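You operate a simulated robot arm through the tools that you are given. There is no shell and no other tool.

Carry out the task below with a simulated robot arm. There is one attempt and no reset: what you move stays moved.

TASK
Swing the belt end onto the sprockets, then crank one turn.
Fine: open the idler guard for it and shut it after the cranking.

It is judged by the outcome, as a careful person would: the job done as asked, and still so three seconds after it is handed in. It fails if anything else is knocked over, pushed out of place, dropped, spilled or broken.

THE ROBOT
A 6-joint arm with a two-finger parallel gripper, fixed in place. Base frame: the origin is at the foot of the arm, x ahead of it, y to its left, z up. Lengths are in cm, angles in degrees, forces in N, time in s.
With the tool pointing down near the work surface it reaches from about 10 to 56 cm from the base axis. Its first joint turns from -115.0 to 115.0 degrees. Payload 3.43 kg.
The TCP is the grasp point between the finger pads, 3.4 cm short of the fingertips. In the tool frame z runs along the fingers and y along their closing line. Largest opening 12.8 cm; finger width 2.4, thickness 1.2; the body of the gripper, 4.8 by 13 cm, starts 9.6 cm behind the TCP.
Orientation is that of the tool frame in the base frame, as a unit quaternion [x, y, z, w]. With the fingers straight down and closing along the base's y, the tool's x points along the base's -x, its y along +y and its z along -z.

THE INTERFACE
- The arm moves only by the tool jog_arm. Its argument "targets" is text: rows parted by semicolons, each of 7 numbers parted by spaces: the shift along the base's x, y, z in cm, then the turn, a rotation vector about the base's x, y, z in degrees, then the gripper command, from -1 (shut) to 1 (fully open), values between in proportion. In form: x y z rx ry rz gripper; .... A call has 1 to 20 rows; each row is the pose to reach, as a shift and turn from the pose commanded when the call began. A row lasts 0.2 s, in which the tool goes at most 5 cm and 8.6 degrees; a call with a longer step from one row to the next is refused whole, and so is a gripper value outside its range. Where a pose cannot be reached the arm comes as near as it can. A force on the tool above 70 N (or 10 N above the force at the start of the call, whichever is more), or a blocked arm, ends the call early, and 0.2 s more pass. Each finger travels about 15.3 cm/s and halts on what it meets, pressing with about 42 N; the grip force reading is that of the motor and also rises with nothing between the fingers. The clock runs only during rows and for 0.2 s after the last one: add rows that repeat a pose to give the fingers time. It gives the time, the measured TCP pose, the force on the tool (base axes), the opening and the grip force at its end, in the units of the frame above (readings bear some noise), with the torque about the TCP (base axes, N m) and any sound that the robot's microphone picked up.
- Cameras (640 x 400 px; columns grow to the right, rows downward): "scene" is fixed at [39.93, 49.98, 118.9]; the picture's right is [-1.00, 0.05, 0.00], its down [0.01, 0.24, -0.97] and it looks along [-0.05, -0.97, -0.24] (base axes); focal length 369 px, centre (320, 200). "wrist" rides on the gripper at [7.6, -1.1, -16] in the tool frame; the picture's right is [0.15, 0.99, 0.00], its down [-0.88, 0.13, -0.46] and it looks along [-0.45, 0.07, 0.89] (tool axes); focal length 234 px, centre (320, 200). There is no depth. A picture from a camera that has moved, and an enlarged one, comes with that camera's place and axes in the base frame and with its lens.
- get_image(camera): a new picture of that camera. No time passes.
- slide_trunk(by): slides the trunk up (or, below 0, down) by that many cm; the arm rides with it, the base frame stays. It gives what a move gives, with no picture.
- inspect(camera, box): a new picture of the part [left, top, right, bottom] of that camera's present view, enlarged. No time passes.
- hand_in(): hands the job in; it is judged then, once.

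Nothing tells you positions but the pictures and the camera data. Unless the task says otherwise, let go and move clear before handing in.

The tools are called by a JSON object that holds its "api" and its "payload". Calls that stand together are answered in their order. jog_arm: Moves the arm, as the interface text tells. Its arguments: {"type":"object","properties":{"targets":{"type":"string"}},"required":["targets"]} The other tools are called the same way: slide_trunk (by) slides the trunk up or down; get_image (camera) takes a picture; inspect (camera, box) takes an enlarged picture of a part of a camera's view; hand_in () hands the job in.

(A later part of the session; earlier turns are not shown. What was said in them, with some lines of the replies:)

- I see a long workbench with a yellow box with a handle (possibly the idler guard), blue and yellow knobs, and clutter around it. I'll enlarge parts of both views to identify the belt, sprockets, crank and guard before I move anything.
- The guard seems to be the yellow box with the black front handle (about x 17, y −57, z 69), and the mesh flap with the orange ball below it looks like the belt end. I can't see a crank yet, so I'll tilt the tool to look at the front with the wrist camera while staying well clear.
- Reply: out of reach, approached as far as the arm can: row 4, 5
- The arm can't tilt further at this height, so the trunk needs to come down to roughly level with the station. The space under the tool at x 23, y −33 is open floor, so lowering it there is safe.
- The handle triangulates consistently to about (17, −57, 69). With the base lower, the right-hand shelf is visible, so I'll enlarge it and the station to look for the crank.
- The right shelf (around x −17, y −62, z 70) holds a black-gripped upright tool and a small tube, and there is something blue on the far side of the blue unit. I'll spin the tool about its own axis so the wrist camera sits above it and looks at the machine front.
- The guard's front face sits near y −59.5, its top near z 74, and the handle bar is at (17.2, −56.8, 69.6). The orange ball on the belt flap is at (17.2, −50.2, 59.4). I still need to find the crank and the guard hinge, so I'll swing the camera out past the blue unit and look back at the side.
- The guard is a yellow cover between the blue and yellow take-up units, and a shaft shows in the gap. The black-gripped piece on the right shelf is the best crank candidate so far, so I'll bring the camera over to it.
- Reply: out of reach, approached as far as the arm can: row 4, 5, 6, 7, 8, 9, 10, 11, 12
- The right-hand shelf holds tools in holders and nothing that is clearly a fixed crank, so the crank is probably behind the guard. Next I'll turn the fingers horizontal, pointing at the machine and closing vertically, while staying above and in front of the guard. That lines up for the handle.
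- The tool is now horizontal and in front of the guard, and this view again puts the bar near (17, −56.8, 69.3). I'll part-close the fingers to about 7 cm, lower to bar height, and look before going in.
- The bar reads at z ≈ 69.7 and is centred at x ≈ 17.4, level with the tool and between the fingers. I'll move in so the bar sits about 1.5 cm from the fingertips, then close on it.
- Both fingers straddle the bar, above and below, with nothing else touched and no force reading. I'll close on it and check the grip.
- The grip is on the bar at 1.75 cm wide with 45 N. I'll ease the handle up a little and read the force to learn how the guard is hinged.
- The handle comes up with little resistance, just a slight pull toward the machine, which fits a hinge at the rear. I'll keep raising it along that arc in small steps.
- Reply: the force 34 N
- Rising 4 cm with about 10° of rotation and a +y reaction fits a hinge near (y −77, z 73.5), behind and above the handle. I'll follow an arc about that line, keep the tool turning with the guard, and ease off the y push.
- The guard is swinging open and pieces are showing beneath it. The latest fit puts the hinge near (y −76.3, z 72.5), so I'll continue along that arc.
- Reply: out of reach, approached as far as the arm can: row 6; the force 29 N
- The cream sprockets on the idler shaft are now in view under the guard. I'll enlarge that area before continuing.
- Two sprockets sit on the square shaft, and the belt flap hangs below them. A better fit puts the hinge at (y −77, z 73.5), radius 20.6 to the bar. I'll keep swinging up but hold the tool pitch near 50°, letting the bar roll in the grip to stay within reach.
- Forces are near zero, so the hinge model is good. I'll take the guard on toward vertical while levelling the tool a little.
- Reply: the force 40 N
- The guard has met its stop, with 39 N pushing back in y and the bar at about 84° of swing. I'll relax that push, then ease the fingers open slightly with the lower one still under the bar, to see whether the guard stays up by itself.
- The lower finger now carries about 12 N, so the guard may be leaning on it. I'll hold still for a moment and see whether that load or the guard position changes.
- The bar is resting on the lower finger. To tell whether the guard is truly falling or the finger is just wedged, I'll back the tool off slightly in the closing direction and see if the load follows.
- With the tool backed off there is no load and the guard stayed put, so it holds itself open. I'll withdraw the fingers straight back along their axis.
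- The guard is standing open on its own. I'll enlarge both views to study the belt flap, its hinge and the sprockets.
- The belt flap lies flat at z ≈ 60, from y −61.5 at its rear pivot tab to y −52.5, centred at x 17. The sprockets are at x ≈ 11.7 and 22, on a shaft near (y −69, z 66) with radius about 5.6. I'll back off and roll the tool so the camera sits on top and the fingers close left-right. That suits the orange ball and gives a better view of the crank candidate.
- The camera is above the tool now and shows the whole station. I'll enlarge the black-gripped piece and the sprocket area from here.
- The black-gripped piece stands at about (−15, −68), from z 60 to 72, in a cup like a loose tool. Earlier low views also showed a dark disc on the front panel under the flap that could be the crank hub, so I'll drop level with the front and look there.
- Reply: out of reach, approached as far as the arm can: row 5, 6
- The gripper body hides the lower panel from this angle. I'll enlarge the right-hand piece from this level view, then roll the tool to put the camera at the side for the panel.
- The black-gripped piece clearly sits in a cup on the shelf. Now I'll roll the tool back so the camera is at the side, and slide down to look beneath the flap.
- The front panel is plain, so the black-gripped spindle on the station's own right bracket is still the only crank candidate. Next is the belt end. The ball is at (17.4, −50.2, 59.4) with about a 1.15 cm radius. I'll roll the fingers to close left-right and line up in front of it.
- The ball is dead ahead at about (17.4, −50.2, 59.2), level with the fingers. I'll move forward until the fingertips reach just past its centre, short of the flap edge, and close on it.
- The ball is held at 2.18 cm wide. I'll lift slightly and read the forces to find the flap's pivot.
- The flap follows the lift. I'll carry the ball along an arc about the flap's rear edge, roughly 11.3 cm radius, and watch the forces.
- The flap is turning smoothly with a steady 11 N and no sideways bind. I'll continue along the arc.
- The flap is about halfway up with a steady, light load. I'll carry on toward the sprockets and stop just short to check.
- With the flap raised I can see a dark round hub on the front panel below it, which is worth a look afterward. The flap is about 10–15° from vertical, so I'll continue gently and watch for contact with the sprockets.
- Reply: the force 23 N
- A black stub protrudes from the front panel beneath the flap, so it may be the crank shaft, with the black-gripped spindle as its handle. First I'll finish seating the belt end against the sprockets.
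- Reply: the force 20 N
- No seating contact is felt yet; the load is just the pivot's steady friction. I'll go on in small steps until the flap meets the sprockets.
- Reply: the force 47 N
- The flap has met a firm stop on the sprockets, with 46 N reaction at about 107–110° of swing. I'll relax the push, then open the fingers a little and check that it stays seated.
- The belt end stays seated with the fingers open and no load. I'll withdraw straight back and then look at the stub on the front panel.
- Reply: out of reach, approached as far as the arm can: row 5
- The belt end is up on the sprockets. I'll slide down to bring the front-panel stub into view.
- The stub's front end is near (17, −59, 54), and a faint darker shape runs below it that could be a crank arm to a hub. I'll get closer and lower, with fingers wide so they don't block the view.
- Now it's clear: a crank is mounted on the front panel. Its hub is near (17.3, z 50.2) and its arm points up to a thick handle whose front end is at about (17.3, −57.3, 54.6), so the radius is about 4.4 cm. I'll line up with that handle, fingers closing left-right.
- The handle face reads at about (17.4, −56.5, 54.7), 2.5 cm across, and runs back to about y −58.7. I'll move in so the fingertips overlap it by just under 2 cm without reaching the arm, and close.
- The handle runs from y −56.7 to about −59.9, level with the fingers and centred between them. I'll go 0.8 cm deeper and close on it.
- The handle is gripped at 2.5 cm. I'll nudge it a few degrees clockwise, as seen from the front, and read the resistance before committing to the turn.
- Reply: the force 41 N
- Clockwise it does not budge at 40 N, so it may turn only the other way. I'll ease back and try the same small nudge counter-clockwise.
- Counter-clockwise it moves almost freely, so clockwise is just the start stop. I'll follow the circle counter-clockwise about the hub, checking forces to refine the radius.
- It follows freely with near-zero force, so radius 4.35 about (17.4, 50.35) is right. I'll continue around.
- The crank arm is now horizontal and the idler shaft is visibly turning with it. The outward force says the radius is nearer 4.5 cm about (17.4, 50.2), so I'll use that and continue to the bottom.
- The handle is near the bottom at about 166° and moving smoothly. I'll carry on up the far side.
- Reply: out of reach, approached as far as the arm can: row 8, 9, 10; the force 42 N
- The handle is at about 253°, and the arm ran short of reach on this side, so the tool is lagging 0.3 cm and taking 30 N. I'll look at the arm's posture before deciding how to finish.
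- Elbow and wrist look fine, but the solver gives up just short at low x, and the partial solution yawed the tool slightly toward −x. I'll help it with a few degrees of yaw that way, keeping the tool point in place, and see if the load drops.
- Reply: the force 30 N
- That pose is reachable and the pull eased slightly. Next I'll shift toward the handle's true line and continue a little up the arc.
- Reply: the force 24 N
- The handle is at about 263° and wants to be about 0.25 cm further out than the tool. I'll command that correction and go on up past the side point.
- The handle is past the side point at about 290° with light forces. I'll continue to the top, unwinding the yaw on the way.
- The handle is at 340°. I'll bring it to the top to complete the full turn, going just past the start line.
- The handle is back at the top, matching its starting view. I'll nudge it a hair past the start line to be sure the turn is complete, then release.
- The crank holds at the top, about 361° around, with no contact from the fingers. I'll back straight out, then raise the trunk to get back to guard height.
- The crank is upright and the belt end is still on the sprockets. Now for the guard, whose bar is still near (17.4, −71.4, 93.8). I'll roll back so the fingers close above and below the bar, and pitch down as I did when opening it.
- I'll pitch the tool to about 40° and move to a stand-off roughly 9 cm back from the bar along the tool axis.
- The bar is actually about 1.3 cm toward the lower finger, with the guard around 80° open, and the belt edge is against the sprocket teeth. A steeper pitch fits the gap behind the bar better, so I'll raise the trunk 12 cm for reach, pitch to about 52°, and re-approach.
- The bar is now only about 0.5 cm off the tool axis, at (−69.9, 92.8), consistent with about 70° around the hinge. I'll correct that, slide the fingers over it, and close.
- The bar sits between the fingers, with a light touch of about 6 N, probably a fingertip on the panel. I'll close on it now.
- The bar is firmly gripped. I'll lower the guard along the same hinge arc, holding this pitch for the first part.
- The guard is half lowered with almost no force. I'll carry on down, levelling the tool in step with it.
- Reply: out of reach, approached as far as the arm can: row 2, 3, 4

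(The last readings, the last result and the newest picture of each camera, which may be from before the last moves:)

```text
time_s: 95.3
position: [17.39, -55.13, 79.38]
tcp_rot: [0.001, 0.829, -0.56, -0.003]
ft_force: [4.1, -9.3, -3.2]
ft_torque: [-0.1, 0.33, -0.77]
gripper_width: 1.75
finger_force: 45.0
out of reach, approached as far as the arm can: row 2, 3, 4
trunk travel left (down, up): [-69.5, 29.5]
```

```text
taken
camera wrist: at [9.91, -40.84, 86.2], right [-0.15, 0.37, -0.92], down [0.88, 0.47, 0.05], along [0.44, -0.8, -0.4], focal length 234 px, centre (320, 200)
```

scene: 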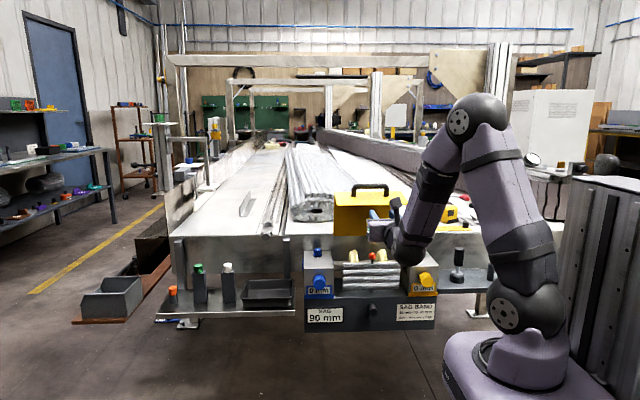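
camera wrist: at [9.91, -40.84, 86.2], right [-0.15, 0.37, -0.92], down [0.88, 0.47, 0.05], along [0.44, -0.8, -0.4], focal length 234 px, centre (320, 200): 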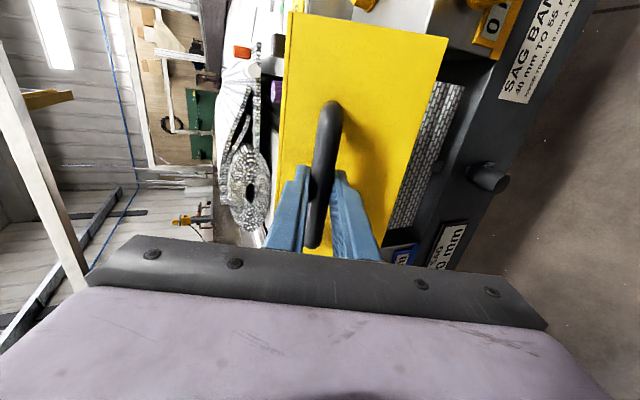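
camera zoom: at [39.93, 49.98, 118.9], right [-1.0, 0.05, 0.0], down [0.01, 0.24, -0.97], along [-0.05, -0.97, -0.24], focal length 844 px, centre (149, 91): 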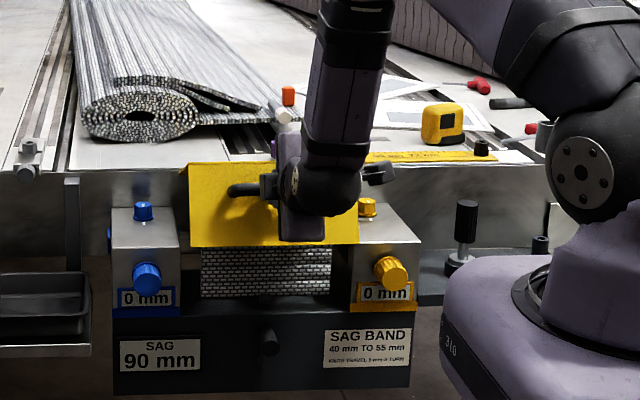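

The guard is nearly down and the crank and belt show clear below it. I'll continue to just short of closed.

{"api": "jog_arm", "payload": {"targets": "0 0.27 -1.16 -3 0 0 -0.8; 0 0.48 -2.32 -6 0 0 -0.8; 0 0.63 -3.49 -9 0 0 -0.8; 0 0.72 -4.67 -12 0 0 -0.8; 0 0.74 -5.85 -15 0 0 -0.8; 0 0.7 -7.04 -18 0 0 -0.8"}}

{"api": "inspect", "payload": {"camera": "scene", "box": [295, 180, 455, 335]}}

```text
time_s: 96.7
position: [17.41, -54.53, 72.39]
tcp_rot: [0.003, 0.73, -0.683, -0.002]
ft_force: [-3.4, -23.5, 0.8]
ft_torque: [-0.08, 0.07, 0.26]
gripper_width: 1.76
finger_force: 44.7
trunk travel left (down, up): [-69.5, 29.5]
```

```text
2.58 times, centred on (375, 258) of scene
camera zoom: at [39.93, 49.98, 118.9], right [-1.0, 0.05, 0.0], down [0.01, 0.24, -0.97], along [-0.05, -0.97, -0.24], focal length 953 px, centre (178, 52)
```

zoom: 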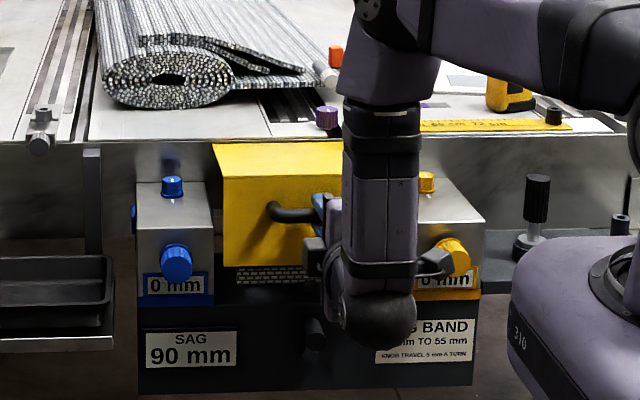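

The guard is a few degrees from shut. I'll ease the slight pull in y and bring it down gently until it rests.

{"api": "jog_arm", "payload": {"targets": "0 -0.2 -0.5 -1 0 0 -0.8; 0 -0.27 -1.1 -3 0 0 -0.8; 0 -0.35 -1.6 -4 0 0 -0.8; 0 -0.42 -2.1 -4.5 0 0 -0.8; 0 -0.45 -2.3 -5 0 0 -0.8; 0 -0.45 -2.4 -5 0 0 -0.8; 0 -0.45 -2.4 -5 0 0 -0.8"}}

{"api": "inspect", "payload": {"camera": "scene", "box": [295, 180, 455, 335]}}

{"api": "get_image", "payload": {"camera": "wrist"}}

```text
time_s: 98.3
position: [17.37, -54.96, 69.98]
tcp_rot: [-0.002, -0.7, 0.714, 0.002]
ft_force: [-7.2, -12.3, 4.8]
ft_torque: [-0.09, 0.04, 0.07]
gripper_width: 1.77
finger_force: 45.3
trunk travel left (down, up): [-69.5, 29.5]
```

```text
2.58 times, centred on (375, 258) of scene
camera zoom: at [39.93, 49.98, 118.9], right [-1.0, 0.05, 0.0], down [0.01, 0.24, -0.97], along [-0.05, -0.97, -0.24], focal length 953 px, centre (178, 52)
```

zoom: 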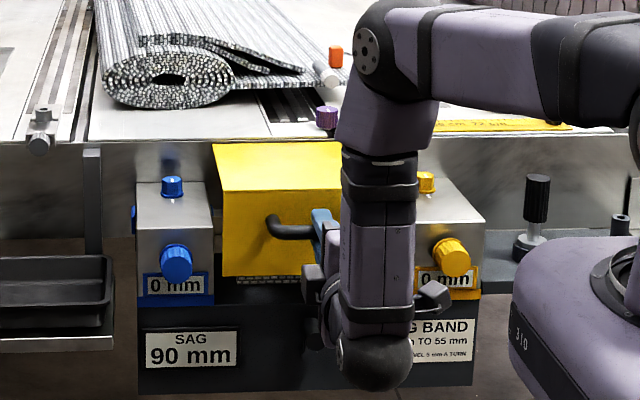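

```text
taken
camera wrist: at [9.91, -38.98, 70.64], right [-0.15, -0.02, -0.99], down [0.88, 0.45, -0.14], along [0.44, -0.89, -0.05], focal length 234 px, centre (320, 200)
```

wrist: 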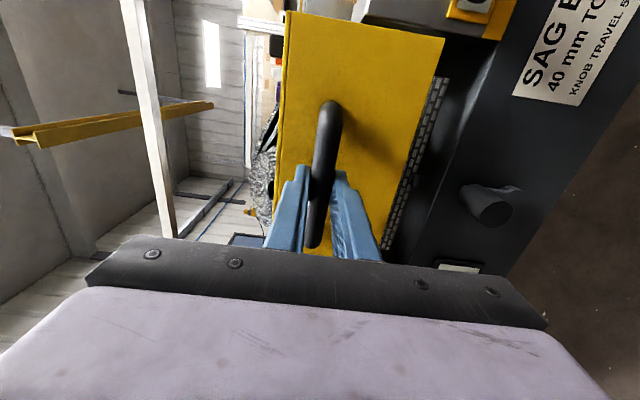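

The handle is back to its original height within a millimetre. I'll press down lightly to confirm it's on its stop rather than just short.

{"api": "jog_arm", "payload": {"targets": "0 -0.05 -0.2 0 0 0 -0.8; 0 -0.05 -0.4 0 0 0 -0.8; 0 -0.05 -0.5 0 0 0 -0.8; 0 -0.05 -0.5 0 0 0 -0.8"}}

```text
time_s: 99.3
position: [17.37, -54.98, 70.0]
tcp_rot: [-0.003, -0.696, 0.718, 0.001]
ft_force: [-9.0, -6.5, 22.2]
ft_torque: [-0.16, 0.14, -0.47]
gripper_width: 1.74
finger_force: 45.0
trunk travel left (down, up): [-69.5, 29.5]
```

The handle didn't move and the force rose to 22 N, so the guard is fully shut on its stop. I'll relax, open the fingers, and back straight out.

{"api": "jog_arm", "payload": {"targets": "0.05 0.05 0.3 0 0 0 -0.8; 0.05 0.05 0.45 0 0 0 -0.6; 0.05 0.05 0.45 0 0 0 -0.2; 0.05 0.05 0.45 0 0 0 -0.1; 0.05 0.05 0.45 0 0 0 -0.1; 0.05 2.5 0.45 0 0 0 -0.1; 0.05 5.5 0.45 0 0 0 -0.1; 0.05 8 0.45 0 0 0 -0.1"}}

{"api": "get_image", "payload": {"camera": "wrist"}}

{"api": "get_image", "payload": {"camera": "scene"}}

```text
time_s: 101.1
position: [17.55, -46.88, 69.98]
tcp_rot: [-0.002, -0.7, 0.714, 0.002]
ft_force: [0.3, 0.1, 0.3]
ft_torque: [-0.01, -0.02, 0.0]
gripper_width: 5.77
finger_force: 0.0
trunk travel left (down, up): [-69.5, 29.5]
```

```text
taken
camera wrist: at [9.98, -30.92, 70.56], right [-0.15, -0.02, -0.99], down [0.88, 0.45, -0.14], along [0.45, -0.89, -0.05], focal length 234 px, centre (320, 200)
```

wrist: 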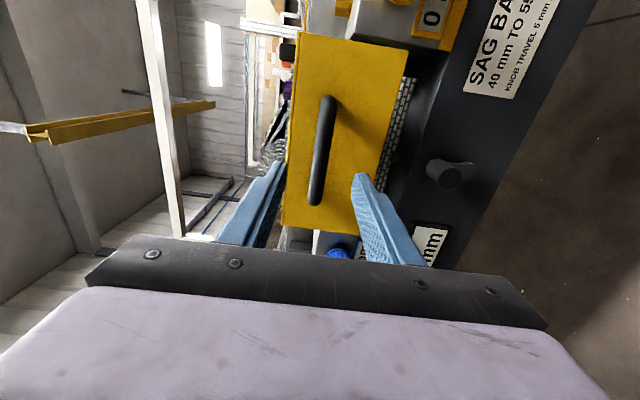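

```text
taken
```

scene: 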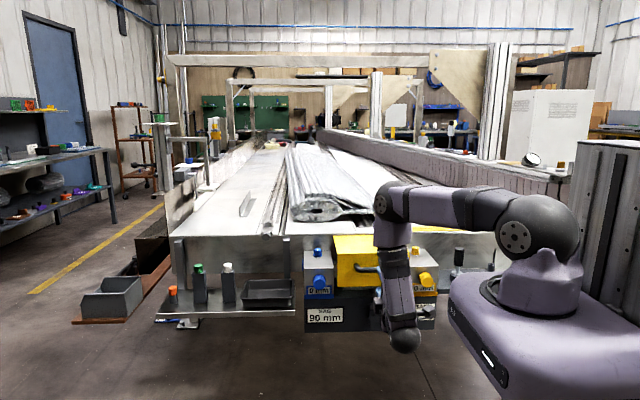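

The guard is shut and the fingers are clear. I'll lift the arm away with the trunk so the station is in full view for a final check.

{"api": "slide_trunk", "payload": {"by": 28}}

{"api": "get_image", "payload": {"camera": "scene"}}

{"api": "inspect", "payload": {"camera": "scene", "box": [290, 190, 480, 340]}}

{"api": "inspect", "payload": {"camera": "scene", "box": [320, 255, 430, 335]}}

```text
time_s: 103.9
position: [17.55, -46.91, 97.82]
tcp_rot: [-0.002, -0.7, 0.714, 0.002]
ft_force: [0.3, 0.2, 1.1]
ft_torque: [0.03, -0.01, 0.02]
gripper_width: 5.77
finger_force: 0.0
trunk travel left (down, up): [-97.5, 1.5]
```

```text
taken
```

scene: 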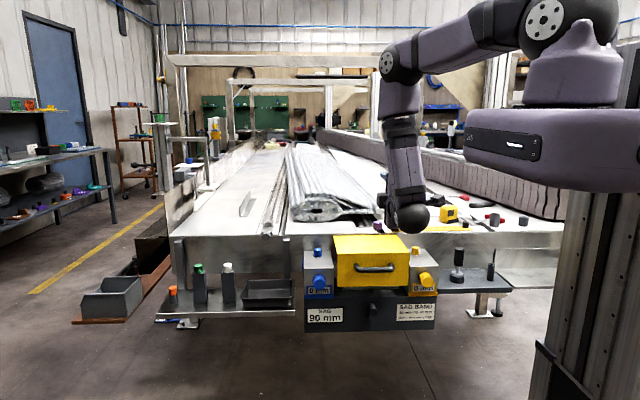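

```text
2.67 times, centred on (385, 265) of scene
camera zoom: at [39.93, 49.98, 118.9], right [-1.0, 0.05, 0.0], down [0.01, 0.24, -0.97], along [-0.05, -0.97, -0.24], focal length 985 px, centre (147, 27)
```

zoom: 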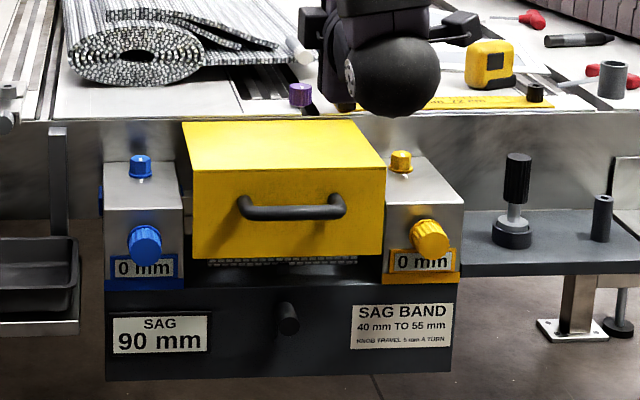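

```text
5.00 times, centred on (375, 295) of scene
camera zoom: at [39.93, 49.98, 118.9], right [-1.0, 0.05, 0.0], down [0.01, 0.24, -0.97], along [-0.05, -0.97, -0.24], focal length 1847 px, centre (45, -275)
```

zoom: 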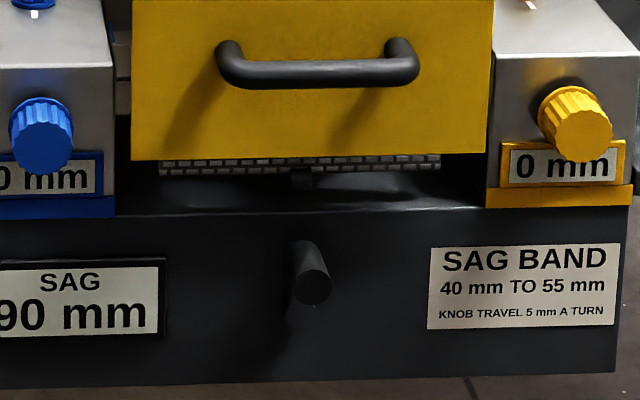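

The guard sits exactly where it started and is fully shut. The belt end is up on the sprockets behind it, the crank is back at the top after a full turn, and nothing else has moved. The arm is released and clear, so I'm handing in.

{"api": "hand_in", "payload": {}}

```text
The job is handed in.
```

I opened the guard, swung the belt end up onto the sprockets, cranked one full turn, and shut the guard again. The job is handed in.

- **Guard:** Shut firmly on its stop, in the same position it started in.
- **Belt end:** It came up to a firm stop against the sprockets and stayed there after I let go.
- **Crank:** It was on the front panel, hidden under the belt end. It only turns counter-clockwise from its rest position, so I took it that way, about 361° around, and left the handle at the top. The idler shaft looked to be turning with it.
- **Sag:** The readout still shows 90 mm, outside the 40–55 mm band on the plate. You didn't ask for tensioning, so I left the take-up knobs at 0 mm and the lock knobs alone.

I saw nothing else knocked or moved, and the arm is clear of the station.
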